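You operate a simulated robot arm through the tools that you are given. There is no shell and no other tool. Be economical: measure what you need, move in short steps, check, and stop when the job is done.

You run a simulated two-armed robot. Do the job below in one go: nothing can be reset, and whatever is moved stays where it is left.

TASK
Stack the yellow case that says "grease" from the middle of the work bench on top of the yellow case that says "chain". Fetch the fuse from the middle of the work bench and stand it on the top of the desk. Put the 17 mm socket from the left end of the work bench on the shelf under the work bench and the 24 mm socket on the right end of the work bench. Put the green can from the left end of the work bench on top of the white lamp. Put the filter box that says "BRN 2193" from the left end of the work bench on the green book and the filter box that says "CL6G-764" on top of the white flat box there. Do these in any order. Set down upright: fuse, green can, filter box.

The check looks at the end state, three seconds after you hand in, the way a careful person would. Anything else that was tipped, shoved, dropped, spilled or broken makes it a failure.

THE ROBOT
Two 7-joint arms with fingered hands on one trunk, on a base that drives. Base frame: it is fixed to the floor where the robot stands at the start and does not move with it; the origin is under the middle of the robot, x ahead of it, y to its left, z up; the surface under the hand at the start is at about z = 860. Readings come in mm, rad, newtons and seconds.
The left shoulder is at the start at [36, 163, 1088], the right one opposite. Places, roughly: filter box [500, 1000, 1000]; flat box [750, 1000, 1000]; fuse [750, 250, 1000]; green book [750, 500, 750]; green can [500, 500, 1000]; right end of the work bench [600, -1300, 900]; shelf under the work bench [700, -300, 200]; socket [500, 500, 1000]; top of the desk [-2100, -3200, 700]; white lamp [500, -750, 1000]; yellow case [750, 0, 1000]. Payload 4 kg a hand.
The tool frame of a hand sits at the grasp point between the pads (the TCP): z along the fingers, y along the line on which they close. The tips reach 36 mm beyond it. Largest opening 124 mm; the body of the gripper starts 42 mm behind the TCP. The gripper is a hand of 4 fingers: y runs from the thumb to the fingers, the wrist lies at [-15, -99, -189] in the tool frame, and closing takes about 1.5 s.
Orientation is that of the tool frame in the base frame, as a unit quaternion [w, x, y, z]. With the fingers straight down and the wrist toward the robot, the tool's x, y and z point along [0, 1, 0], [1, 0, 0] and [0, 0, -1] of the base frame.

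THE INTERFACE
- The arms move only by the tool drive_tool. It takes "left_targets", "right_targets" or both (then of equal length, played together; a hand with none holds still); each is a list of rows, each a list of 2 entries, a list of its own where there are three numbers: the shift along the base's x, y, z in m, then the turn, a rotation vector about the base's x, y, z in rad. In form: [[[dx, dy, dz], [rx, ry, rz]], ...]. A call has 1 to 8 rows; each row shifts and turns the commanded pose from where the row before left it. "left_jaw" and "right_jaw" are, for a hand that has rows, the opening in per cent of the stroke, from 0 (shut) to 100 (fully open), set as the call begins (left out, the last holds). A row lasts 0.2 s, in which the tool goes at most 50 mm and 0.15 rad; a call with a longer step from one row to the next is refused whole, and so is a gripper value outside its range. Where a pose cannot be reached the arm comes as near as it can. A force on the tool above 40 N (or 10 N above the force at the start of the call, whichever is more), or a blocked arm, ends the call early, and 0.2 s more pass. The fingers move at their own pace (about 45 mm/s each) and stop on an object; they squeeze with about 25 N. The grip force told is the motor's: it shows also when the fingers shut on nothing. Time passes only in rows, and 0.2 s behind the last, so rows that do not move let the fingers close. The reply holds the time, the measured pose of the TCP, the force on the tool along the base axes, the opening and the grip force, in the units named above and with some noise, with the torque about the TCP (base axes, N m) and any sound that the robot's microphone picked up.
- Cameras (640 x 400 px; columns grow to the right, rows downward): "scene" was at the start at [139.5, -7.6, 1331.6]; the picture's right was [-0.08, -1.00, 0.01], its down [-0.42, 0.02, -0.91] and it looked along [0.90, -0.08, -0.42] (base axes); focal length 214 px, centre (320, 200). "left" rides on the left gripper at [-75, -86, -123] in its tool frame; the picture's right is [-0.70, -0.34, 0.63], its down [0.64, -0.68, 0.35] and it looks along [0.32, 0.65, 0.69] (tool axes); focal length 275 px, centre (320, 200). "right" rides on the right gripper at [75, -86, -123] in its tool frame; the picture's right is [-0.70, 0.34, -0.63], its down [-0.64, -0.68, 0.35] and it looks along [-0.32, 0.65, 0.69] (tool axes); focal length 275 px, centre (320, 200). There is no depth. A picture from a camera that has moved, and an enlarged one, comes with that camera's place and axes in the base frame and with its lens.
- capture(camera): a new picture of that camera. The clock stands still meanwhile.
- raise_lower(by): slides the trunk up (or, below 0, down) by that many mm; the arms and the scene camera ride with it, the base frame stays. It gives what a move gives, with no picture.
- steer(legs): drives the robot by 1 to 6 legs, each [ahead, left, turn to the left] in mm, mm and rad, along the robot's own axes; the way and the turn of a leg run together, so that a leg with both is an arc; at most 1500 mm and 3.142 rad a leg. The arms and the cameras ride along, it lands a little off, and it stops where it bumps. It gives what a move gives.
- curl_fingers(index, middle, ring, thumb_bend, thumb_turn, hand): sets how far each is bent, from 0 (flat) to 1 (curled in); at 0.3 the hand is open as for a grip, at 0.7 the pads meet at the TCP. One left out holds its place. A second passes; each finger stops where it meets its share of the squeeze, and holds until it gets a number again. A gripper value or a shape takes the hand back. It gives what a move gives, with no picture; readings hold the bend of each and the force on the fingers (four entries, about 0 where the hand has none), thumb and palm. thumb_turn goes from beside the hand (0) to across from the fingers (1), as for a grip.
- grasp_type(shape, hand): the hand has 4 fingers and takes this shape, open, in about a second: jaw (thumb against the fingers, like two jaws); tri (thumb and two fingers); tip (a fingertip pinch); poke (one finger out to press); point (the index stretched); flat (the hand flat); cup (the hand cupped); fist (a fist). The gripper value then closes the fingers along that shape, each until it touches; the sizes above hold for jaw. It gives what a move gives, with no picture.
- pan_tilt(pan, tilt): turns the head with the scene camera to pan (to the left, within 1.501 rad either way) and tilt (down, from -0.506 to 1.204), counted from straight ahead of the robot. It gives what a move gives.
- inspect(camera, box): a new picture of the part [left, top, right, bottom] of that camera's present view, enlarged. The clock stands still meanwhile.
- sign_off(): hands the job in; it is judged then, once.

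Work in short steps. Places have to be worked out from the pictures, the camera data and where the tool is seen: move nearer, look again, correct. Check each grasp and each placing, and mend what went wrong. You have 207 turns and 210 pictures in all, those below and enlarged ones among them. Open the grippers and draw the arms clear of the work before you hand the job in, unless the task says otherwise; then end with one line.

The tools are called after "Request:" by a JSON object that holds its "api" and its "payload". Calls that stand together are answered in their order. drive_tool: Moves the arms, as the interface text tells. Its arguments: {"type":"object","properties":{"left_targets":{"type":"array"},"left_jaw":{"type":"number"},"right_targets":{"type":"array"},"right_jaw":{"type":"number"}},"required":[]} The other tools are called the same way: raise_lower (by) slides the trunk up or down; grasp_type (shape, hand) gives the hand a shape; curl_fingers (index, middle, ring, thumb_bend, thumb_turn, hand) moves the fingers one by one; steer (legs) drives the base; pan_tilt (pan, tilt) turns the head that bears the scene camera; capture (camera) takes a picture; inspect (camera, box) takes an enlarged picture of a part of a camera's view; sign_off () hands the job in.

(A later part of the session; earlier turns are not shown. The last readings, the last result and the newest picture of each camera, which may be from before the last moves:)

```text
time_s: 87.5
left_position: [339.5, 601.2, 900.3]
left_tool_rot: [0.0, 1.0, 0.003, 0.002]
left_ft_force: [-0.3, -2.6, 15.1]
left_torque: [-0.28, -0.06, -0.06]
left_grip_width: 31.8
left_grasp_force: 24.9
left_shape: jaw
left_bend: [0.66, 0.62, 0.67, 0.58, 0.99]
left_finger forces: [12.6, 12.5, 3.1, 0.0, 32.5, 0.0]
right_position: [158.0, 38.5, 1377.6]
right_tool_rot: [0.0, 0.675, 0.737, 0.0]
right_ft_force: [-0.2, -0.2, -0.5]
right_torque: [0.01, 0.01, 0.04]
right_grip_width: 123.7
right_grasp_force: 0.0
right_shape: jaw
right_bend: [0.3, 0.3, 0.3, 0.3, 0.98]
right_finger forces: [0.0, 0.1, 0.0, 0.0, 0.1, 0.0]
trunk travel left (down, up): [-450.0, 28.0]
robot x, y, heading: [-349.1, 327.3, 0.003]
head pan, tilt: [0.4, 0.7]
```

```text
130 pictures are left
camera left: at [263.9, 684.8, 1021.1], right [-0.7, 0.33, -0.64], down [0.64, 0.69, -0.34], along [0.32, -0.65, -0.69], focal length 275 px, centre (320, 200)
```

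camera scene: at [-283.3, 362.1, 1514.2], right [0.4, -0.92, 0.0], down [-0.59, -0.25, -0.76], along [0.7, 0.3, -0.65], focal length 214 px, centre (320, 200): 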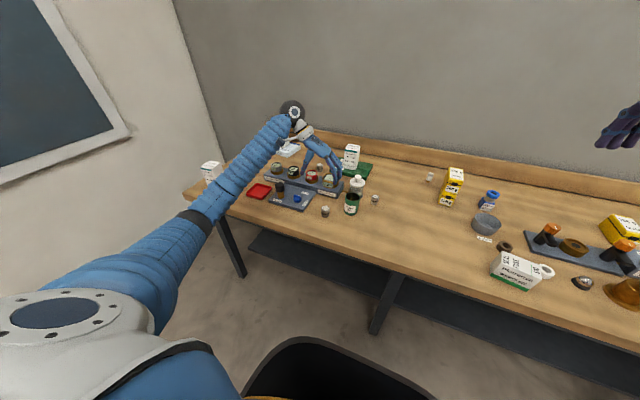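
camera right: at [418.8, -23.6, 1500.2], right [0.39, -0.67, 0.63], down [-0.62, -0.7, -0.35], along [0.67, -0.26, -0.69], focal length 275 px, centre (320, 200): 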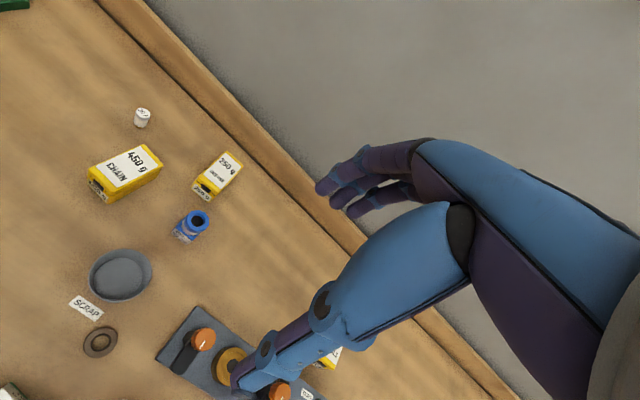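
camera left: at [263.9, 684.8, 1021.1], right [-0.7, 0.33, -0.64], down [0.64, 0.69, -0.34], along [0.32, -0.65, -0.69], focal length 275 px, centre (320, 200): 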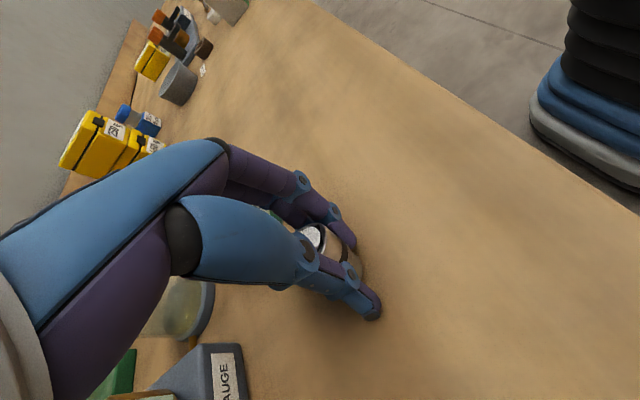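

Gripped at ~32 mm. Lift and verify.

Request:
{"api": "drive_tool", "payload": {"left_targets": [[[0, 0, 0.02], [0, 0, 0]], [[0, 0, 0.04], [0, 0, 0]], [[0, 0, 0.045], [0, 0, 0]], [[0, 0, 0.045], [0, 0, 0]], [[0, 0, 0.045], [0, 0, 0]], [[0, 0, 0], [0, 0, 0]]]}}

Request:
{"api": "capture", "payload": {"camera": "left"}}

Request:
{"api": "inspect", "payload": {"camera": "scene", "box": [240, 80, 400, 240]}}

```text
time_s: 88.9
left_position: [343.7, 600.1, 1094.1]
left_tool_rot: [-0.001, 1.0, 0.004, 0.0]
left_ft_force: [0.1, 0.4, -2.4]
left_torque: [0.01, -0.02, 0.02]
left_grip_width: 29.7
left_grasp_force: 25.3
left_shape: jaw
left_bend: [0.66, 0.63, 0.69, 0.58, 0.99]
left_finger forces: [13.6, 12.3, 4.0, 0.1, 30.0, 0.1]
right_position: [159.3, 38.8, 1376.8]
right_tool_rot: [0.001, 0.675, 0.738, 0.0]
right_ft_force: [0.1, 0.5, 0.1]
right_torque: [0.01, 0.03, 0.0]
right_grip_width: 123.7
right_grasp_force: 0.1
right_shape: jaw
right_bend: [0.3, 0.3, 0.3, 0.3, 0.98]
right_finger forces: [0.2, 0.1, 0.1, 0.1, 0.1, 0.0]
trunk travel left (down, up): [-450.0, 28.0]
robot x, y, heading: [-353.9, 329.8, 0.008]
head pan, tilt: [0.4, 0.7]
```

```text
129 pictures are left
camera left: at [268.1, 683.4, 1215.8], right [-0.7, 0.33, -0.63], down [0.64, 0.69, -0.35], along [0.32, -0.65, -0.69], focal length 275 px, centre (320, 200)
```

left: 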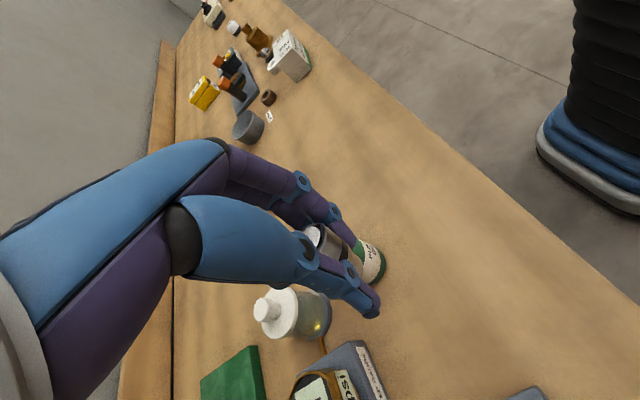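

```text
2.50 times, centred on (320, 160) of scene
camera zoom: at [-282.6, 363.0, 1514.0], right [0.4, -0.92, 0.0], down [-0.59, -0.25, -0.76], along [0.7, 0.3, -0.65], focal length 536 px, centre (320, 300)
```

zoom: 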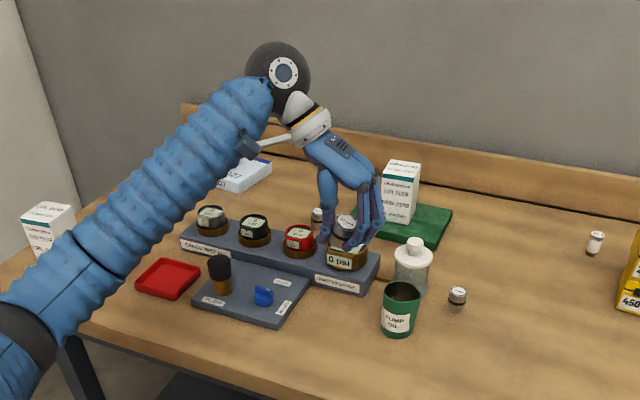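

24 mm socket held. Keep it in the left hand; strafe left and bring the right hand above the green can (≈(400,511)), closing along y.

Request:
{"api": "steer", "payload": {"legs": [[0, 385, 0]]}}

Request:
{"api": "drive_tool", "payload": {"right_targets": [[[0.024, 0.008, -0.015], [0, 0, 0.148]], [[0.024, 0.008, -0.015], [0, 0, 0.148]], [[0.024, 0.008, -0.015], [0, 0, 0.148]], [[0.024, 0.008, -0.015], [0, 0, 0.148]], [[0.024, 0.008, -0.015], [0, 0, 0.148]], [[0.024, 0.008, -0.015], [0, 0, 0.148]], [[0.024, 0.008, -0.015], [0, 0, 0.148]], [[0.024, 0.008, -0.015], [0, 0, 0.148]]]}}

Request:
{"api": "drive_tool", "payload": {"right_targets": [[[0.024, 0.007, -0.025], [0, 0, 0.148]], [[0.025, 0.007, -0.025], [0, 0, 0.148]], [[0, 0, -0.03], [0, 0, 0]], [[0, 0, 0], [0, 0, 0]]]}}

Request:
{"api": "pan_tilt", "payload": {"pan": -0.1, "tilt": 0.75}}

Request:
{"api": "capture", "payload": {"camera": "right"}}

Request:
{"api": "capture", "payload": {"camera": "scene"}}

```text
time_s: 91.3
left_position: [340.6, 985.5, 1093.5]
left_tool_rot: [0.0, 1.0, 0.004, 0.001]
left_ft_force: [0.1, 0.2, -1.9]
left_torque: [0.02, -0.01, -0.03]
left_grip_width: 29.8
left_grasp_force: 24.7
left_shape: jaw
left_bend: [0.66, 0.63, 0.69, 0.58, 0.99]
left_finger forces: [13.5, 12.3, 4.0, 0.1, 30.0, 0.0]
right_position: [156.7, 424.9, 1377.4]
right_tool_rot: [0.001, 0.675, 0.737, 0.0]
right_ft_force: [0.7, -0.5, -0.6]
right_torque: [-0.02, 0.01, 0.01]
right_grip_width: 124.0
right_grasp_force: 0.1
right_shape: jaw
right_bend: [0.3, 0.3, 0.3, 0.3, 0.98]
right_finger forces: [0.0, 0.1, 0.0, 0.1, 0.0, 0.0]
trunk travel left (down, up): [-450.0, 28.0]
robot x, y, heading: [-352.4, 713.5, 0.006]
head pan, tilt: [0.4, 0.7]
```

```text
time_s: 93.1
left_position: [342.7, 984.7, 1093.7]
left_tool_rot: [0.0, 1.0, 0.003, -0.001]
left_ft_force: [0.3, 0.4, -1.4]
left_torque: [0.0, 0.02, 0.01]
left_grip_width: 29.8
left_grasp_force: 24.6
left_shape: jaw
left_bend: [0.66, 0.63, 0.69, 0.58, 0.99]
left_finger forces: [13.5, 12.3, 3.9, 0.0, 29.8, 0.0]
right_position: [351.6, 489.2, 1255.8]
right_tool_rot: [0.0, 0.149, 0.989, -0.001]
right_ft_force: [-0.8, -0.6, -0.4]
right_torque: [0.01, -0.02, -0.01]
right_grip_width: 123.9
right_grasp_force: 0.1
right_shape: jaw
right_bend: [0.3, 0.3, 0.3, 0.3, 0.98]
right_finger forces: [0.1, 0.0, 0.0, 0.0, 0.0, 0.1]
trunk travel left (down, up): [-450.0, 28.0]
robot x, y, heading: [-353.6, 718.3, 0.008]
head pan, tilt: [0.4, 0.7]
```

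```text
time_s: 94.1
left_position: [340.8, 986.1, 1093.3]
left_tool_rot: [0.0, 1.0, 0.004, 0.001]
left_ft_force: [0.6, 0.0, -0.7]
left_torque: [-0.04, 0.01, -0.01]
left_grip_width: 29.8
left_grasp_force: 25.5
left_shape: jaw
left_bend: [0.66, 0.63, 0.69, 0.58, 0.99]
left_finger forces: [13.6, 12.3, 4.0, 0.1, 29.8, 0.0]
right_position: [401.6, 503.0, 1177.5]
right_tool_rot: [0.0, 0.001, 1.0, 0.0]
right_ft_force: [0.7, 0.0, 0.0]
right_torque: [0.01, -0.01, 0.0]
right_grip_width: 123.7
right_grasp_force: 0.0
right_shape: jaw
right_bend: [0.3, 0.3, 0.3, 0.3, 0.98]
right_finger forces: [0.0, 0.0, 0.1, 0.1, 0.1, 0.0]
trunk travel left (down, up): [-450.0, 28.0]
robot x, y, heading: [-353.7, 715.3, 0.013]
head pan, tilt: [0.4, 0.7]
```

```text
time_s: 95.0
left_position: [341.2, 985.5, 1094.0]
left_tool_rot: [0.0, 1.0, 0.005, 0.001]
left_ft_force: [0.6, 0.3, -1.5]
left_torque: [0.02, 0.03, 0.05]
left_grip_width: 29.6
left_grasp_force: 25.2
left_shape: jaw
left_bend: [0.66, 0.63, 0.69, 0.58, 0.99]
left_finger forces: [13.4, 12.3, 4.0, 0.0, 29.9, 0.0]
right_position: [401.1, 502.0, 1177.1]
right_tool_rot: [0.0, 0.001, 1.0, -0.001]
right_ft_force: [-0.4, 0.2, -0.9]
right_torque: [-0.02, 0.02, 0.0]
right_grip_width: 123.8
right_grasp_force: 0.0
right_shape: jaw
right_bend: [0.3, 0.3, 0.3, 0.3, 0.98]
right_finger forces: [0.0, 0.0, 0.0, 0.1, 0.1, 0.0]
trunk travel left (down, up): [-450.0, 28.0]
robot x, y, heading: [-352.7, 711.9, 0.01]
head pan, tilt: [-0.099, 0.75]
```

```text
127 pictures are left
camera right: at [325.9, 416.4, 1300.3], right [0.7, 0.33, 0.63], down [0.64, -0.68, -0.35], along [0.32, 0.65, -0.69], focal length 275 px, centre (320, 200)
```

right: 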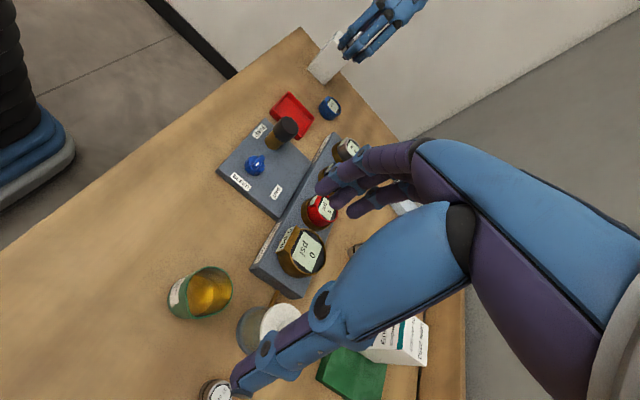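

```text
126 pictures are left
camera scene: at [-280.7, 706.6, 1509.8], right [-0.09, -1.0, 0.0], down [-0.68, 0.06, -0.73], along [0.73, -0.07, -0.68], focal length 214 px, centre (320, 200)
```

scene: 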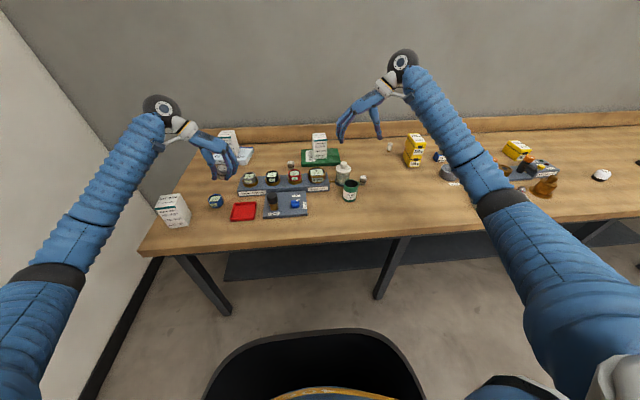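

Can rim centre ≈(409,513), Ø≈62, rim z≈940. Shift and descend partially, then look.

Request:
{"api": "drive_tool", "payload": {"right_targets": [[[0.006, 0.0, -0.04], [0, 0, 0]], [[0, 0, -0.045], [0, 0, 0]], [[0, 0, -0.045], [0, 0, 0]], [[0, 0, -0.035], [0, 0, 0]], [[0, 0, 0], [0, 0, 0]]]}}

Request:
{"api": "capture", "payload": {"camera": "right"}}

Request:
{"api": "inspect", "payload": {"camera": "scene", "box": [290, 80, 430, 220]}}

```text
time_s: 96.2
left_position: [340.3, 985.7, 1094.3]
left_tool_rot: [0.001, 1.0, 0.004, 0.001]
left_ft_force: [0.0, -0.1, -1.5]
left_torque: [-0.02, 0.01, 0.01]
left_grip_width: 29.7
left_grasp_force: 24.9
left_shape: jaw
left_bend: [0.66, 0.63, 0.69, 0.58, 0.99]
left_finger forces: [13.5, 12.3, 4.1, 0.0, 29.8, 0.0]
right_position: [404.6, 501.5, 1012.5]
right_tool_rot: [0.0, 0.002, 1.0, 0.0]
right_ft_force: [-0.6, -0.5, -0.1]
right_torque: [-0.04, 0.0, 0.0]
right_grip_width: 124.0
right_grasp_force: 0.1
right_shape: jaw
right_bend: [0.3, 0.3, 0.3, 0.3, 0.98]
right_finger forces: [0.0, 0.0, 0.0, 0.0, 0.0, 0.0]
trunk travel left (down, up): [-450.0, 28.0]
robot x, y, heading: [-353.7, 713.4, 0.009]
head pan, tilt: [-0.099, 0.75]
```

```text
125 pictures are left
camera right: at [329.0, 416.2, 1135.2], right [0.7, 0.33, 0.63], down [0.64, -0.68, -0.35], along [0.32, 0.65, -0.69], focal length 275 px, centre (320, 200)
```

right: 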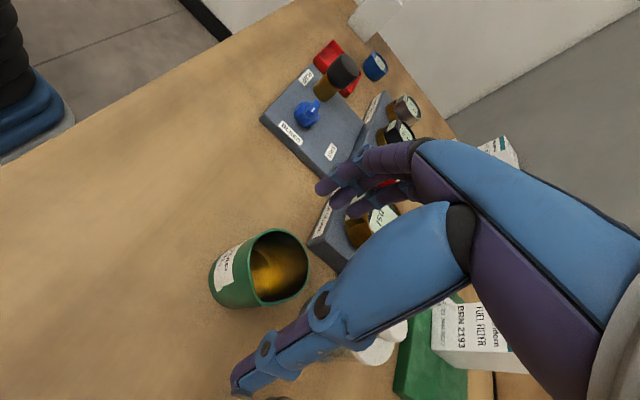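

```text
2.86 times, centred on (360, 150) of scene
camera zoom: at [-281.2, 706.6, 1509.9], right [-0.09, -1.0, 0.0], down [-0.68, 0.06, -0.73], along [0.73, -0.07, -0.68], focal length 613 px, centre (206, 343)
```

zoom: 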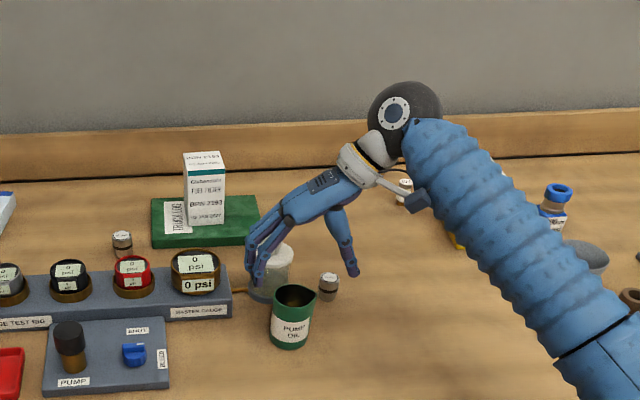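

Can centre ≈(405,511), rim ≈950. Hand is positioned; descend to z≈935.

Request:
{"api": "drive_tool", "payload": {"right_targets": [[[0.001, 0.0, -0.03], [0, 0, 0]], [[0, 0, -0.03], [0, 0, 0]], [[0, 0, -0.018], [0, 0, 0]], [[0, 0, 0], [0, 0, 0]]]}}

Request:
{"api": "capture", "payload": {"camera": "right"}}

Request:
{"api": "inspect", "payload": {"camera": "scene", "box": [310, 110, 410, 220]}}

```text
time_s: 97.2
left_position: [341.1, 984.9, 1093.0]
left_tool_rot: [0.0, 1.0, 0.005, 0.0]
left_ft_force: [-1.3, -0.1, -1.9]
left_torque: [0.02, 0.01, -0.03]
left_grip_width: 29.7
left_grasp_force: 24.7
left_shape: jaw
left_bend: [0.66, 0.63, 0.69, 0.58, 0.99]
left_finger forces: [13.4, 12.3, 4.2, 0.1, 30.0, 0.0]
right_position: [406.1, 501.2, 934.4]
right_tool_rot: [-0.001, 0.002, 1.0, 0.0]
right_ft_force: [-0.5, -0.1, -0.2]
right_torque: [0.01, 0.0, -0.02]
right_grip_width: 123.9
right_grasp_force: 0.0
right_shape: jaw
right_bend: [0.3, 0.3, 0.3, 0.3, 0.98]
right_finger forces: [0.0, 0.1, 0.1, 0.1, 0.0, 0.1]
trunk travel left (down, up): [-450.0, 28.0]
robot x, y, heading: [-352.5, 712.0, 0.008]
head pan, tilt: [-0.099, 0.75]
```

```text
123 pictures are left
camera right: at [331.4, 416.3, 1057.0], right [0.7, 0.33, 0.63], down [0.64, -0.68, -0.35], along [0.32, 0.65, -0.69], focal length 275 px, centre (320, 200)
```

right: 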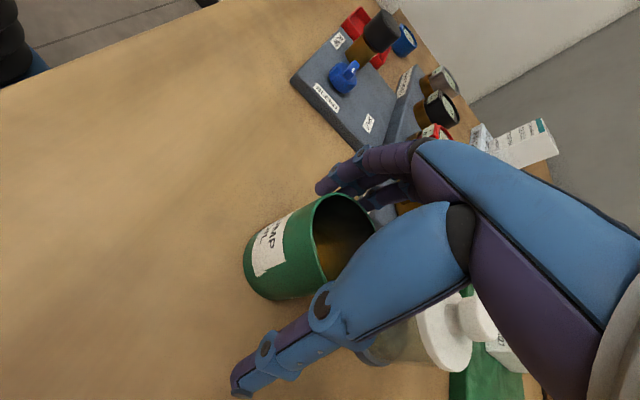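

```text
3.64 times, centred on (360, 165) of scene
camera zoom: at [-280.9, 706.5, 1509.9], right [-0.09, -1.0, 0.0], down [-0.68, 0.06, -0.73], along [0.73, -0.07, -0.68], focal length 780 px, centre (174, 327)
```

zoom: 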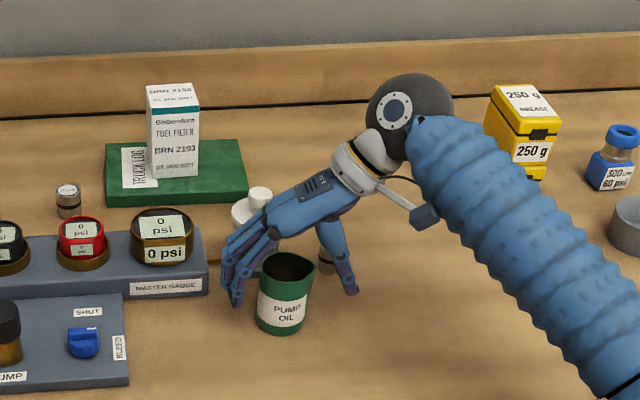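

Can sits between thumb and fingers. Close.

Request:
{"api": "drive_tool", "payload": {"right_targets": [[[0, 0, 0], [0, 0, 0]], [[0, 0, 0], [0, 0, 0]], [[0, 0, 0], [0, 0, 0]], [[0, 0, 0], [0, 0, 0]], [[0, 0, 0], [0, 0, 0]], [[0, 0, 0], [0, 0, 0]], [[0, 0, 0], [0, 0, 0]]], "right_jaw": 0}}

Request:
{"api": "capture", "payload": {"camera": "right"}}

Request:
{"api": "inspect", "payload": {"camera": "scene", "box": [310, 110, 410, 220]}}

```text
time_s: 98.8
left_position: [341.2, 985.3, 1094.4]
left_tool_rot: [-0.001, 1.0, 0.004, 0.001]
left_ft_force: [-0.6, 1.1, -1.3]
left_torque: [0.02, 0.01, -0.02]
left_grip_width: 29.8
left_grasp_force: 25.0
left_shape: jaw
left_bend: [0.66, 0.63, 0.69, 0.58, 0.99]
left_finger forces: [13.6, 12.3, 4.2, 0.0, 29.9, 0.0]
right_position: [405.6, 501.6, 935.0]
right_tool_rot: [0.001, 0.002, 1.0, 0.001]
right_ft_force: [-0.6, 2.2, 7.0]
right_torque: [0.48, -0.01, -0.01]
right_grip_width: 63.9
right_grasp_force: 25.3
right_shape: jaw
right_bend: [0.4, 0.43, 0.47, 0.56, 0.99]
right_finger forces: [13.3, 10.5, 3.8, 0.0, 27.2, 0.0]
trunk travel left (down, up): [-450.0, 28.0]
robot x, y, heading: [-355.2, 716.2, 0.007]
head pan, tilt: [-0.099, 0.75]
```

```text
121 pictures are left
camera right: at [331.1, 416.5, 1057.9], right [0.7, 0.33, 0.63], down [0.64, -0.68, -0.35], along [0.32, 0.65, -0.69], focal length 275 px, centre (320, 200)
```

right: 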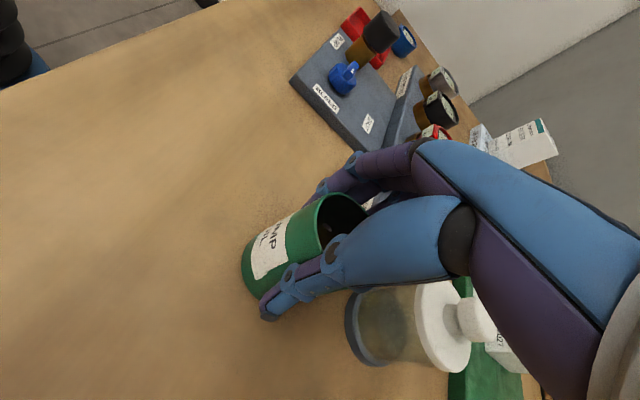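

```text
3.64 times, centred on (360, 165) of scene
camera zoom: at [-281.4, 706.7, 1509.9], right [-0.09, -1.0, 0.0], down [-0.68, 0.06, -0.73], along [0.73, -0.07, -0.68], focal length 780 px, centre (174, 327)
```

zoom: 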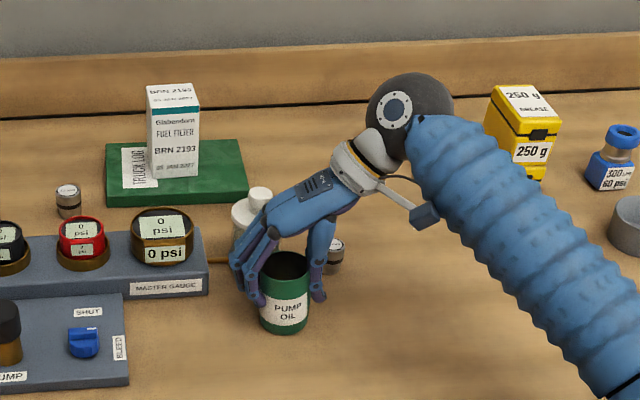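

Firm grip. Lift slowly (oil inside).

Request:
{"api": "drive_tool", "payload": {"right_targets": [[[0, 0, 0.008], [0, 0, 0]], [[0, 0, 0.015], [0, 0, 0]], [[0, 0, 0.02], [0, 0, 0]], [[0, 0, 0.025], [0, 0, 0]], [[0, 0, 0.025], [0, 0, 0]], [[0, 0, 0.02], [0, 0, 0]], [[0, 0, 0.015], [0, 0, 0]], [[0, 0, 0.007], [0, 0, 0]]]}}

Request:
{"api": "inspect", "payload": {"camera": "scene", "box": [310, 90, 410, 200]}}

Request:
{"api": "capture", "payload": {"camera": "right"}}

```text
time_s: 100.6
left_position: [340.0, 985.2, 1093.9]
left_tool_rot: [0.0, 1.0, 0.005, 0.001]
left_ft_force: [-0.8, -0.3, -1.5]
left_torque: [-0.01, 0.04, -0.01]
left_grip_width: 29.7
left_grasp_force: 25.1
left_shape: jaw
left_bend: [0.66, 0.63, 0.69, 0.58, 0.99]
left_finger forces: [13.6, 12.3, 4.2, 0.1, 29.9, 0.0]
right_position: [405.6, 500.2, 1066.6]
right_tool_rot: [0.0, 0.0, 1.0, 0.0]
right_ft_force: [-1.0, 0.8, -2.3]
right_torque: [0.01, 0.0, 0.0]
right_grip_width: 62.7
right_grasp_force: 24.5
right_shape: jaw
right_bend: [0.41, 0.44, 0.47, 0.56, 0.99]
right_finger forces: [12.7, 9.7, 3.7, 0.0, 26.9, 0.0]
trunk travel left (down, up): [-450.0, 28.0]
robot x, y, heading: [-354.1, 717.5, 0.003]
head pan, tilt: [-0.099, 0.75]
```

```text
3.64 times, centred on (360, 145) of scene
camera zoom: at [-280.8, 706.4, 1509.8], right [-0.09, -1.0, 0.0], down [-0.68, 0.06, -0.73], along [0.73, -0.07, -0.68], focal length 780 px, centre (174, 400)
```

zoom: 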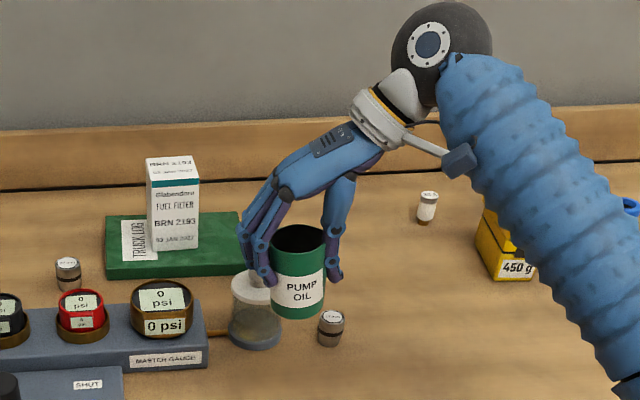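

```text
118 pictures are left
camera right: at [331.2, 415.9, 1190.3], right [0.7, 0.34, 0.63], down [0.64, -0.68, -0.35], along [0.32, 0.65, -0.69], focal length 275 px, centre (320, 200)
```

right: 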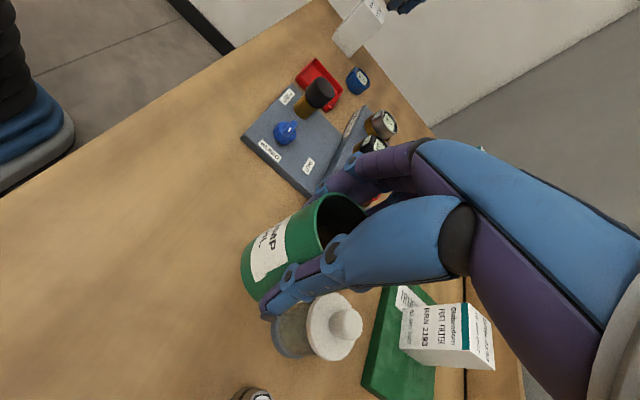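

Can held level. Raise it a bit more, then drive along the bench to the lamp.

Request:
{"api": "drive_tool", "payload": {"right_targets": [[[0, 0, 0.015], [0, 0, 0]], [[0, 0, 0.025], [0, 0, 0]], [[0, 0, 0.025], [0, 0, 0]], [[0, 0, 0.015], [0, 0, 0]], [[0, 0, 0], [0, 0, 0]]]}}

Request:
{"api": "steer", "payload": {"legs": [[0, -700, 0], [0, -500, 0]]}}

Request:
{"api": "pan_tilt", "payload": {"pan": -0.4, "tilt": 0.65}}

Request:
{"api": "capture", "payload": {"camera": "scene"}}

Request:
{"api": "capture", "payload": {"camera": "right"}}

```text
time_s: 101.8
left_position: [341.4, 984.6, 1094.5]
left_tool_rot: [-0.001, 1.0, 0.003, 0.002]
left_ft_force: [-0.5, 0.6, -1.9]
left_torque: [0.04, 0.03, -0.01]
left_grip_width: 29.6
left_grasp_force: 24.7
left_shape: jaw
left_bend: [0.66, 0.63, 0.69, 0.58, 0.99]
left_finger forces: [13.6, 12.3, 4.1, 0.0, 29.7, 0.0]
right_position: [403.7, 502.2, 1147.7]
right_tool_rot: [0.0, 0.002, 1.0, 0.0]
right_ft_force: [-0.4, 0.3, -1.6]
right_torque: [-0.02, 0.0, -0.02]
right_grip_width: 62.7
right_grasp_force: 25.1
right_shape: jaw
right_bend: [0.41, 0.44, 0.47, 0.56, 0.99]
right_finger forces: [12.7, 9.7, 3.7, 0.0, 27.1, 0.0]
trunk travel left (down, up): [-450.0, 28.0]
robot x, y, heading: [-352.8, 711.2, 0.009]
head pan, tilt: [-0.099, 0.75]
```

```text
time_s: 108.2
left_position: [345.0, -231.6, 1094.1]
left_tool_rot: [0.0, 1.0, -0.001, 0.002]
left_ft_force: [1.2, -0.6, -1.4]
left_torque: [-0.02, -0.01, -0.02]
left_grip_width: 29.9
left_grasp_force: 25.1
left_shape: jaw
left_bend: [0.66, 0.63, 0.69, 0.58, 0.99]
left_finger forces: [13.6, 12.3, 4.3, 0.0, 29.9, 0.0]
right_position: [404.2, -714.4, 1148.0]
right_tool_rot: [0.0, 0.007, 1.0, 0.0]
right_ft_force: [0.7, 0.8, -2.7]
right_torque: [0.0, -0.05, 0.0]
right_grip_width: 62.8
right_grasp_force: 24.9
right_shape: jaw
right_bend: [0.41, 0.44, 0.47, 0.56, 0.99]
right_finger forces: [12.6, 9.7, 3.7, 0.0, 27.0, 0.0]
trunk travel left (down, up): [-450.0, 28.0]
robot x, y, heading: [-356.2, -496.3, -0.004]
head pan, tilt: [-0.099, 0.75]
```

```text
time_s: 109.0
left_position: [345.2, -230.4, 1094.9]
left_tool_rot: [0.0, 1.0, -0.001, 0.001]
left_ft_force: [-0.3, 0.2, -2.0]
left_torque: [0.01, 0.02, 0.03]
left_grip_width: 29.9
left_grasp_force: 25.6
left_shape: jaw
left_bend: [0.66, 0.63, 0.69, 0.58, 0.99]
left_finger forces: [13.6, 12.3, 4.2, 0.1, 29.9, 0.0]
right_position: [404.0, -713.3, 1148.0]
right_tool_rot: [0.0, 0.007, 1.0, 0.0]
right_ft_force: [0.1, 0.7, -1.9]
right_torque: [-0.06, 0.05, -0.02]
right_grip_width: 62.6
right_grasp_force: 25.0
right_shape: jaw
right_bend: [0.41, 0.44, 0.47, 0.56, 0.99]
right_finger forces: [12.8, 9.6, 3.7, 0.1, 27.0, 0.0]
trunk travel left (down, up): [-450.0, 28.0]
robot x, y, heading: [-351.4, -495.8, -0.003]
head pan, tilt: [-0.4, 0.649]
```

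```text
117 pictures are left
camera scene: at [-281.8, -528.5, 1518.4], right [-0.39, -0.92, 0.0], down [-0.56, 0.24, -0.79], along [0.73, -0.31, -0.61], focal length 214 px, centre (320, 200)
```

scene: 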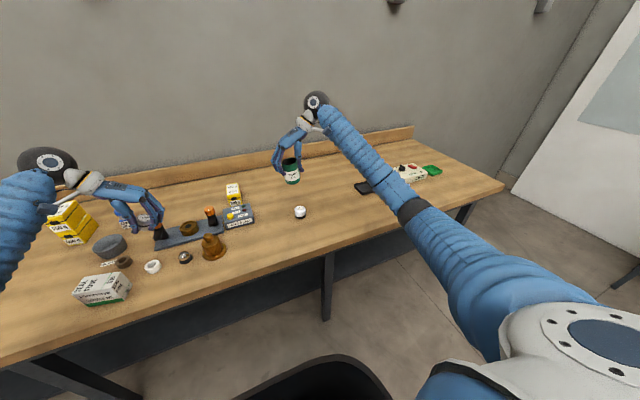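

```text
116 pictures are left
camera right: at [328.3, -797.8, 1271.2], right [0.7, 0.33, 0.63], down [0.64, -0.69, -0.35], along [0.32, 0.65, -0.69], focal length 275 px, centre (320, 200)
```

right: 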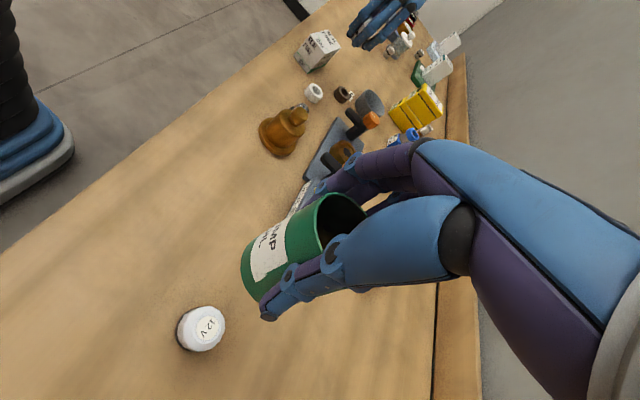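

Zoom in on the lamp and the right end.

Request:
{"api": "inspect", "payload": {"camera": "right", "box": [150, 270, 270, 380]}}

Request:
{"api": "inspect", "payload": {"camera": "scene", "box": [260, 130, 420, 250]}}

Request:
{"api": "inspect", "payload": {"camera": "scene", "box": [340, 120, 520, 240]}}

```text
3.64 times, centred on (210, 325) of right
camera zoom: at [328.3, -797.8, 1271.2], right [0.7, 0.33, 0.63], down [0.64, -0.69, -0.35], along [0.32, 0.65, -0.69], focal length 1001 px, centre (720, -254)
```

zoom: 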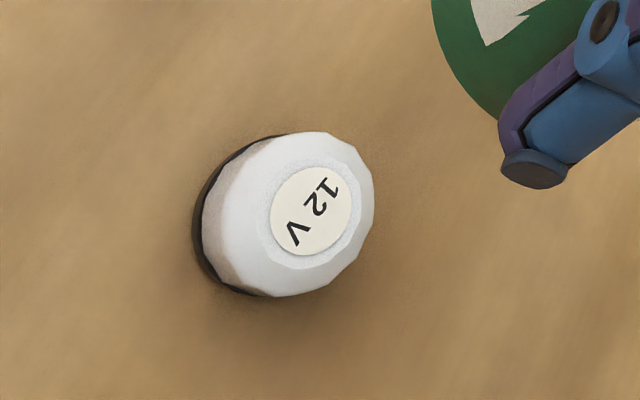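

```text
3.33 times, centred on (340, 190) of scene
camera zoom: at [-281.8, -528.5, 1518.4], right [-0.39, -0.92, 0.0], down [-0.56, 0.24, -0.79], along [0.73, -0.31, -0.61], focal length 715 px, centre (253, 233)
```

zoom: 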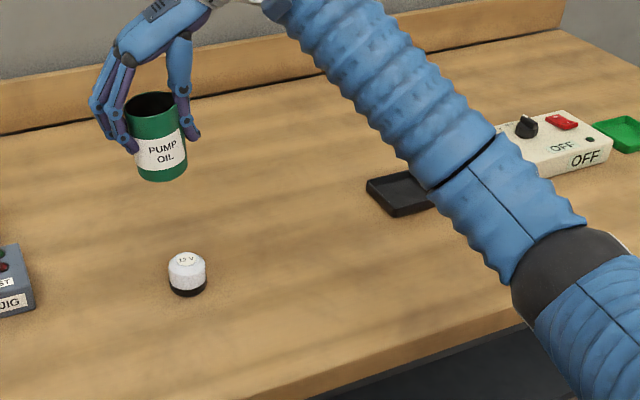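

```text
3.33 times, centred on (430, 180) of scene
camera zoom: at [-281.8, -528.5, 1518.4], right [-0.39, -0.92, 0.0], down [-0.56, 0.24, -0.79], along [0.73, -0.31, -0.61], focal length 715 px, centre (-47, 267)
```

zoom: 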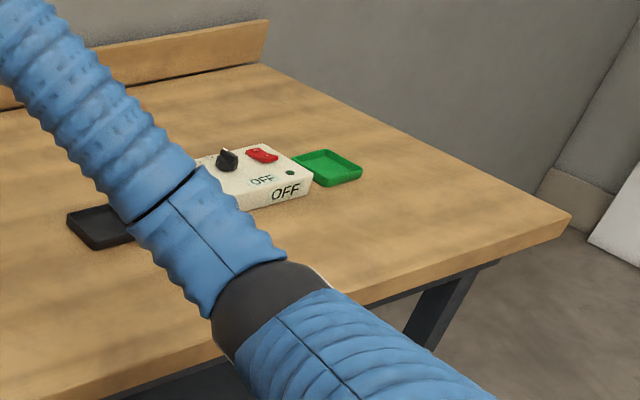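

Lamp top is a flat disc at about (436,−734), z≈906. The can's base centre is at ≈TCP+(3,6). Move over and lower to ~20 mm above, then check.

Request:
{"api": "drive_tool", "payload": {"right_targets": [[[0.01, -0.009, 0], [0, 0, 0]], [[0.01, -0.009, 0], [0, 0, 0]], [[0.009, -0.009, -0.01], [0, 0, 0]], [[0, 0, -0.025], [0, 0, 0]], [[0, 0, -0.03], [0, 0, 0]], [[0, 0, -0.03], [0, 0, 0]], [[0, 0, -0.03], [0, 0, 0]], [[0, 0, -0.018], [0, 0, 0]]]}}

Request:
{"api": "capture", "payload": {"camera": "right"}}

Request:
{"api": "inspect", "payload": {"camera": "scene", "box": [265, 150, 345, 230]}}

```text
time_s: 110.8
left_position: [345.9, -232.2, 1094.3]
left_tool_rot: [0.0, 1.0, -0.001, 0.001]
left_ft_force: [-0.4, -0.4, -1.0]
left_torque: [0.01, 0.01, 0.0]
left_grip_width: 29.6
left_grasp_force: 24.9
left_shape: jaw
left_bend: [0.66, 0.63, 0.69, 0.58, 0.99]
left_finger forces: [13.6, 12.3, 4.2, 0.0, 29.7, 0.0]
right_position: [431.2, -739.2, 1006.4]
right_tool_rot: [0.0, 0.007, 1.0, 0.0]
right_ft_force: [-1.3, 0.3, -1.0]
right_torque: [-0.04, -0.01, 0.04]
right_grip_width: 62.6
right_grasp_force: 25.0
right_shape: jaw
right_bend: [0.41, 0.44, 0.47, 0.56, 0.99]
right_finger forces: [12.7, 9.6, 3.9, 0.0, 26.9, 0.0]
trunk travel left (down, up): [-450.0, 28.0]
robot x, y, heading: [-354.5, -496.8, -0.003]
head pan, tilt: [-0.4, 0.649]
```

```text
112 pictures are left
camera right: at [356.1, -823.8, 1129.3], right [0.7, 0.33, 0.63], down [0.64, -0.69, -0.35], along [0.32, 0.65, -0.69], focal length 275 px, centre (320, 200)
```

right: 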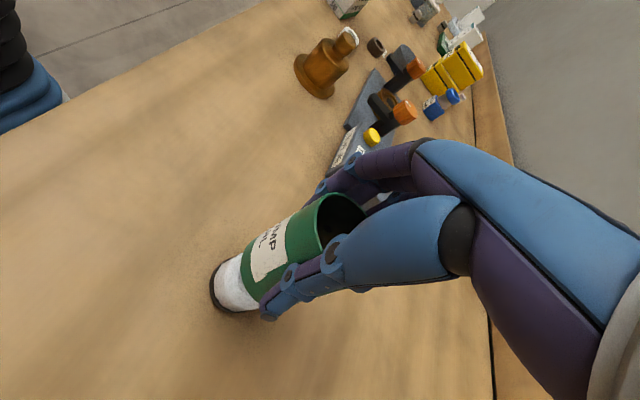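

```text
5.00 times, centred on (305, 190) of scene
camera zoom: at [-281.6, -529.2, 1518.4], right [-0.39, -0.92, 0.0], down [-0.56, 0.24, -0.79], along [0.73, -0.31, -0.61], focal length 1072 px, centre (395, 250)
```

zoom: 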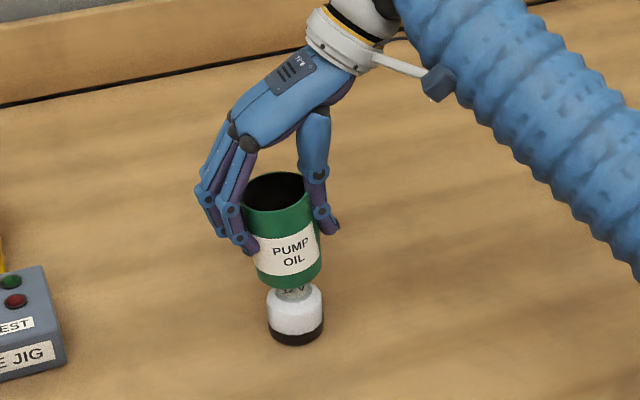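

Can and lamp axes agree within ~3 mm. Lower gently until contact.

Request:
{"api": "drive_tool", "payload": {"right_targets": [[[0.002, -0.001, -0.006], [0, 0, 0]], [[0, 0, -0.006], [0, 0, 0]], [[0, 0, -0.005], [0, 0, 0]], [[0, 0, -0.004], [0, 0, 0]], [[0, 0, 0], [0, 0, 0]]]}}

Request:
{"api": "inspect", "payload": {"camera": "scene", "box": [275, 160, 335, 225]}}

```text
time_s: 112.0
left_position: [345.7, -230.8, 1094.7]
left_tool_rot: [0.0, 1.0, -0.001, 0.001]
left_ft_force: [-0.5, -1.1, -1.7]
left_torque: [0.03, 0.04, 0.02]
left_grip_width: 29.7
left_grasp_force: 25.3
left_shape: jaw
left_bend: [0.66, 0.63, 0.69, 0.58, 0.99]
left_finger forces: [13.6, 12.3, 4.2, 0.0, 29.8, 0.1]
right_position: [434.6, -741.2, 983.5]
right_tool_rot: [0.0, 0.006, 1.0, 0.0]
right_ft_force: [0.3, 1.0, -1.6]
right_torque: [-0.02, 0.02, 0.02]
right_grip_width: 62.8
right_grasp_force: 24.9
right_shape: jaw
right_bend: [0.41, 0.44, 0.47, 0.56, 0.99]
right_finger forces: [12.7, 9.6, 3.8, 0.1, 26.8, 0.1]
trunk travel left (down, up): [-450.0, 28.0]
robot x, y, heading: [-351.8, -496.2, -0.003]
head pan, tilt: [-0.4, 0.649]
```

```text
6.15 times, centred on (305, 192) of scene
camera zoom: at [-281.9, -529.0, 1518.4], right [-0.39, -0.92, 0.0], down [-0.56, 0.24, -0.79], along [0.73, -0.31, -0.61], focal length 1320 px, centre (412, 246)
```

zoom: 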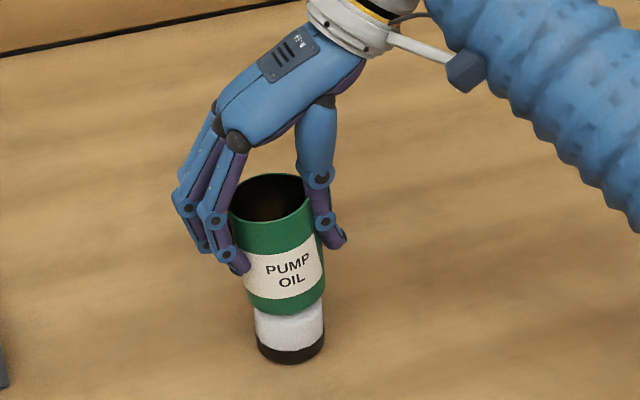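

Nearly there; keep lowering in small steps.

Request:
{"api": "drive_tool", "payload": {"right_targets": [[[0, 0, -0.003], [0, 0, 0]], [[0, 0, -0.003], [0, 0, 0]], [[0, 0, 0], [0, 0, 0]]]}}

Request:
{"api": "inspect", "payload": {"camera": "scene", "box": [275, 160, 335, 225]}}

```text
time_s: 112.8
left_position: [344.1, -230.7, 1095.1]
left_tool_rot: [0.0, 1.0, -0.001, 0.001]
left_ft_force: [-0.2, -0.2, -1.1]
left_torque: [-0.03, 0.02, -0.01]
left_grip_width: 29.8
left_grasp_force: 25.5
left_shape: jaw
left_bend: [0.66, 0.63, 0.69, 0.58, 0.99]
left_finger forces: [13.6, 12.4, 4.2, 0.0, 29.8, 0.0]
right_position: [434.0, -743.3, 982.0]
right_tool_rot: [0.002, 0.007, 1.0, 0.0]
right_ft_force: [-0.3, -1.5, 20.9]
right_torque: [0.44, -0.11, -0.01]
right_grip_width: 62.9
right_grasp_force: 24.8
right_shape: jaw
right_bend: [0.41, 0.44, 0.47, 0.56, 0.99]
right_finger forces: [12.2, 10.1, 4.2, 0.0, 30.9, 0.2]
trunk travel left (down, up): [-450.0, 28.0]
robot x, y, heading: [-348.3, -494.8, -0.005]
head pan, tilt: [-0.4, 0.649]
```

```text
6.15 times, centred on (305, 192) of scene
camera zoom: at [-283.6, -528.7, 1518.7], right [-0.39, -0.92, 0.0], down [-0.56, 0.24, -0.8], along [0.73, -0.31, -0.61], focal length 1320 px, centre (412, 246)
```

zoom: 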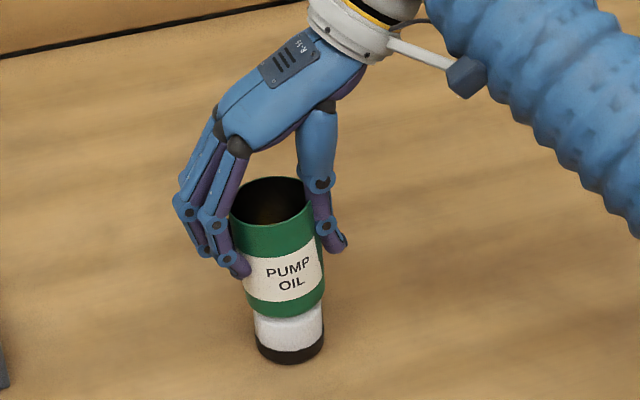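

Contact with ~21 N; ease up 2 mm, then release.

Request:
{"api": "drive_tool", "payload": {"right_targets": [[[0, 0, 0.002], [0, 0, 0]], [[0, 0, 0], [0, 0, 0]]]}}

Request:
{"api": "drive_tool", "payload": {"right_targets": [[[0, 0, 0], [0, 0, 0]], [[0, 0, 0], [0, 0, 0]], [[0, 0, 0], [0, 0, 0]], [[0, 0, 0], [0, 0, 0]], [[0, 0, 0], [0, 0, 0]]], "right_jaw": 100}}

Request:
{"api": "inspect", "payload": {"camera": "scene", "box": [275, 160, 335, 225]}}

Request:
{"api": "capture", "payload": {"camera": "right"}}

```text
time_s: 113.5
left_position: [345.0, -231.0, 1094.9]
left_tool_rot: [0.0, 1.0, -0.001, 0.001]
left_ft_force: [-0.8, -0.1, -1.9]
left_torque: [0.02, 0.01, -0.01]
left_grip_width: 29.6
left_grasp_force: 24.9
left_shape: jaw
left_bend: [0.66, 0.63, 0.69, 0.58, 0.99]
left_finger forces: [13.6, 12.2, 4.2, 0.0, 29.8, 0.1]
right_position: [433.4, -741.8, 982.1]
right_tool_rot: [0.001, 0.008, 1.0, 0.001]
right_ft_force: [0.2, -1.0, 14.8]
right_torque: [0.32, -0.11, -0.04]
right_grip_width: 62.9
right_grasp_force: 25.2
right_shape: jaw
right_bend: [0.41, 0.44, 0.47, 0.56, 0.99]
right_finger forces: [12.0, 10.0, 4.3, 0.1, 29.8, 0.0]
trunk travel left (down, up): [-450.0, 28.0]
robot x, y, heading: [-352.4, -495.6, -0.003]
head pan, tilt: [-0.4, 0.649]
```

```text
time_s: 114.7
left_position: [344.1, -231.8, 1095.0]
left_tool_rot: [0.0, 1.0, 0.0, 0.001]
left_ft_force: [-0.4, 0.2, -2.5]
left_torque: [0.0, 0.0, -0.01]
left_grip_width: 29.7
left_grasp_force: 24.7
left_shape: jaw
left_bend: [0.66, 0.63, 0.69, 0.58, 0.99]
left_finger forces: [13.6, 12.3, 4.2, 0.0, 29.8, 0.0]
right_position: [434.5, -741.8, 981.9]
right_tool_rot: [0.0, 0.008, 1.0, 0.0]
right_ft_force: [0.1, -0.4, 0.1]
right_torque: [0.01, 0.01, -0.02]
right_grip_width: 123.8
right_grasp_force: 0.0
right_shape: jaw
right_bend: [0.3, 0.3, 0.3, 0.3, 0.98]
right_finger forces: [0.1, 0.0, 0.0, 0.0, 0.0, 0.0]
trunk travel left (down, up): [-450.0, 28.0]
robot x, y, heading: [-352.7, -494.7, -0.001]
head pan, tilt: [-0.4, 0.649]
```

```text
6.15 times, centred on (305, 192) of scene
camera zoom: at [-282.1, -529.0, 1518.4], right [-0.39, -0.92, 0.0], down [-0.56, 0.24, -0.8], along [0.73, -0.31, -0.61], focal length 1320 px, centre (412, 246)
```

zoom: 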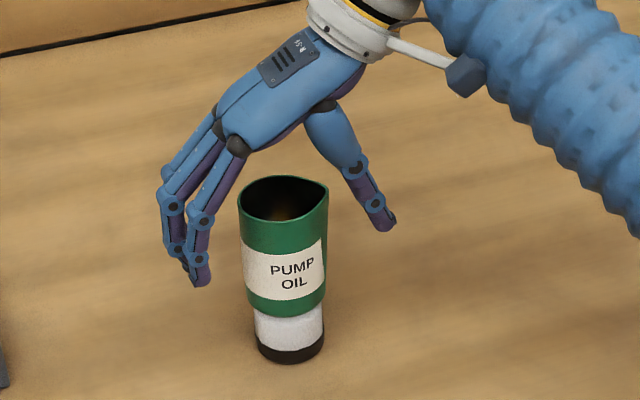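

```text
107 pictures are left
camera right: at [358.7, -826.1, 1104.2], right [0.7, 0.33, 0.63], down [0.64, -0.69, -0.35], along [0.32, 0.65, -0.69], focal length 275 px, centre (320, 200)
```

right: 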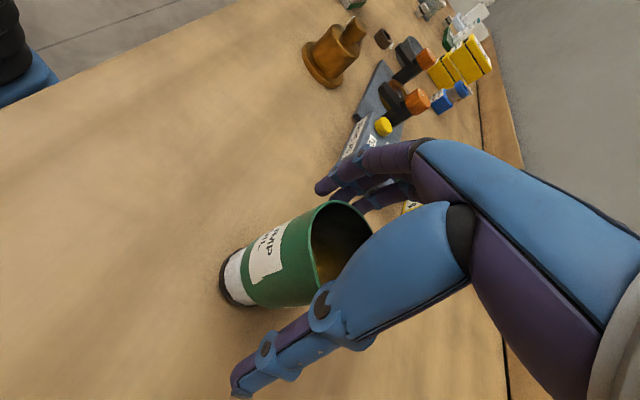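

Can stands on the lamp. Raise the right hand straight up and move toward the right end to look.

Request:
{"api": "drive_tool", "payload": {"right_targets": [[[0, 0, 0.02], [0, 0, 0]], [[0, 0, 0.04], [0, 0, 0]], [[0, 0, 0.045], [0, 0, 0]], [[0, 0, 0.045], [0, 0, 0]], [[0, 0, 0.045], [0, 0, 0]], [[-0.03, 0, 0.035], [0, 0, 0]], [[-0.04, 0, 0.02], [0, 0, 0]], [[-0.04, 0, 0.0], [0, 0, 0]]]}}

Request:
{"api": "steer", "payload": {"legs": [[0, -700, 0]]}}

Request:
{"api": "pan_tilt", "payload": {"pan": 0.1, "tilt": 0.6}}

Request:
{"api": "capture", "payload": {"camera": "scene"}}

Request:
{"api": "capture", "payload": {"camera": "left"}}

```text
time_s: 116.5
left_position: [344.4, -232.0, 1093.9]
left_tool_rot: [0.0, 1.0, -0.002, 0.001]
left_ft_force: [0.7, -0.6, -2.1]
left_torque: [-0.02, -0.02, 0.01]
left_grip_width: 29.8
left_grasp_force: 25.5
left_shape: jaw
left_bend: [0.66, 0.63, 0.69, 0.58, 0.99]
left_finger forces: [13.5, 12.2, 4.2, 0.0, 29.8, 0.0]
right_position: [324.0, -740.8, 1231.3]
right_tool_rot: [0.001, 0.006, 1.0, 0.0]
right_ft_force: [-0.2, -0.3, -0.3]
right_torque: [0.03, -0.04, -0.01]
right_grip_width: 123.7
right_grasp_force: 0.2
right_shape: jaw
right_bend: [0.3, 0.3, 0.3, 0.3, 0.98]
right_finger forces: [0.1, 0.1, 0.0, 0.1, 0.0, 0.1]
trunk travel left (down, up): [-450.0, 28.0]
robot x, y, heading: [-349.8, -494.3, 0.0]
head pan, tilt: [-0.4, 0.649]
```

```text
time_s: 120.3
left_position: [343.5, -920.1, 1093.4]
left_tool_rot: [0.0, 1.0, 0.003, 0.001]
left_ft_force: [0.2, 0.9, -1.3]
left_torque: [0.02, -0.01, -0.01]
left_grip_width: 29.8
left_grasp_force: 24.8
left_shape: jaw
left_bend: [0.66, 0.63, 0.69, 0.58, 0.99]
left_finger forces: [13.6, 12.4, 4.4, 0.1, 29.8, 0.0]
right_position: [328.0, -1430.5, 1230.2]
right_tool_rot: [-0.001, 0.004, 1.0, 0.001]
right_ft_force: [0.2, -0.1, 0.3]
right_torque: [-0.02, -0.01, 0.03]
right_grip_width: 123.3
right_grasp_force: 0.1
right_shape: jaw
right_bend: [0.3, 0.3, 0.3, 0.3, 0.98]
right_finger forces: [0.0, 0.0, 0.0, 0.0, 0.0, 0.1]
trunk travel left (down, up): [-450.0, 28.0]
robot x, y, heading: [-352.2, -1189.8, 0.003]
head pan, tilt: [-0.4, 0.649]
```

```text
time_s: 121.2
left_position: [344.3, -919.3, 1095.0]
left_tool_rot: [0.0, 1.0, 0.003, 0.001]
left_ft_force: [0.5, 0.3, -1.7]
left_torque: [0.0, 0.02, -0.05]
left_grip_width: 29.5
left_grasp_force: 25.0
left_shape: jaw
left_bend: [0.66, 0.63, 0.69, 0.58, 0.99]
left_finger forces: [13.5, 12.2, 4.4, 0.0, 29.8, 0.0]
right_position: [327.7, -1429.9, 1230.5]
right_tool_rot: [0.0, 0.004, 1.0, 0.0]
right_ft_force: [-0.9, 0.3, 1.2]
right_torque: [-0.02, 0.03, 0.01]
right_grip_width: 123.8
right_grasp_force: 0.0
right_shape: jaw
right_bend: [0.3, 0.3, 0.3, 0.3, 0.98]
right_finger forces: [0.1, 0.1, 0.0, 0.0, 0.1, 0.0]
trunk travel left (down, up): [-450.0, 28.0]
robot x, y, heading: [-351.3, -1188.0, 0.003]
head pan, tilt: [0.099, 0.6]
```

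```text
106 pictures are left
camera scene: at [-273.5, -1179.7, 1522.7], right [0.1, -0.99, 0.0], down [-0.56, -0.06, -0.82], along [0.82, 0.08, -0.57], focal length 214 px, centre (320, 200)
```

scene: 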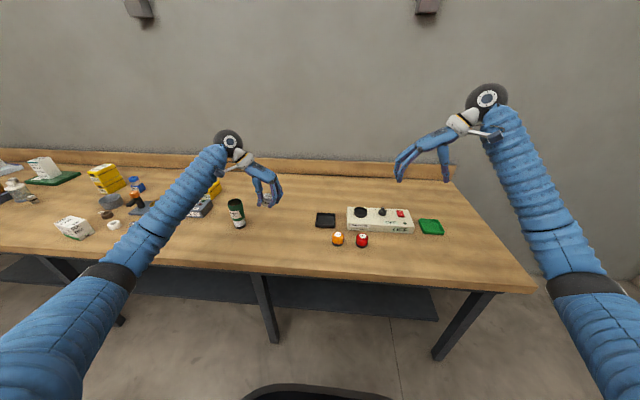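

```text
105 pictures are left
camera left: at [268.3, -836.3, 1215.7], right [-0.7, 0.33, -0.63], down [0.64, 0.68, -0.35], along [0.32, -0.65, -0.69], focal length 275 px, centre (320, 200)
```

left: 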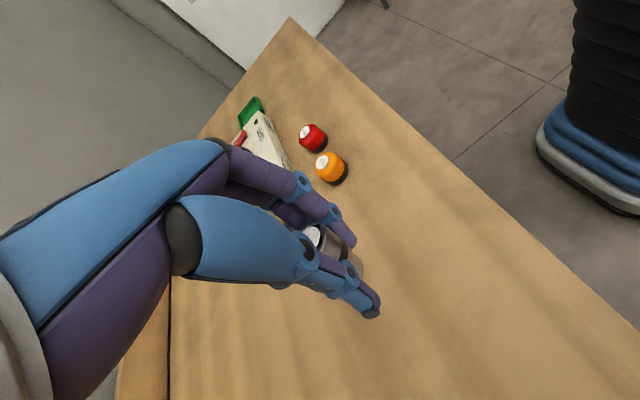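

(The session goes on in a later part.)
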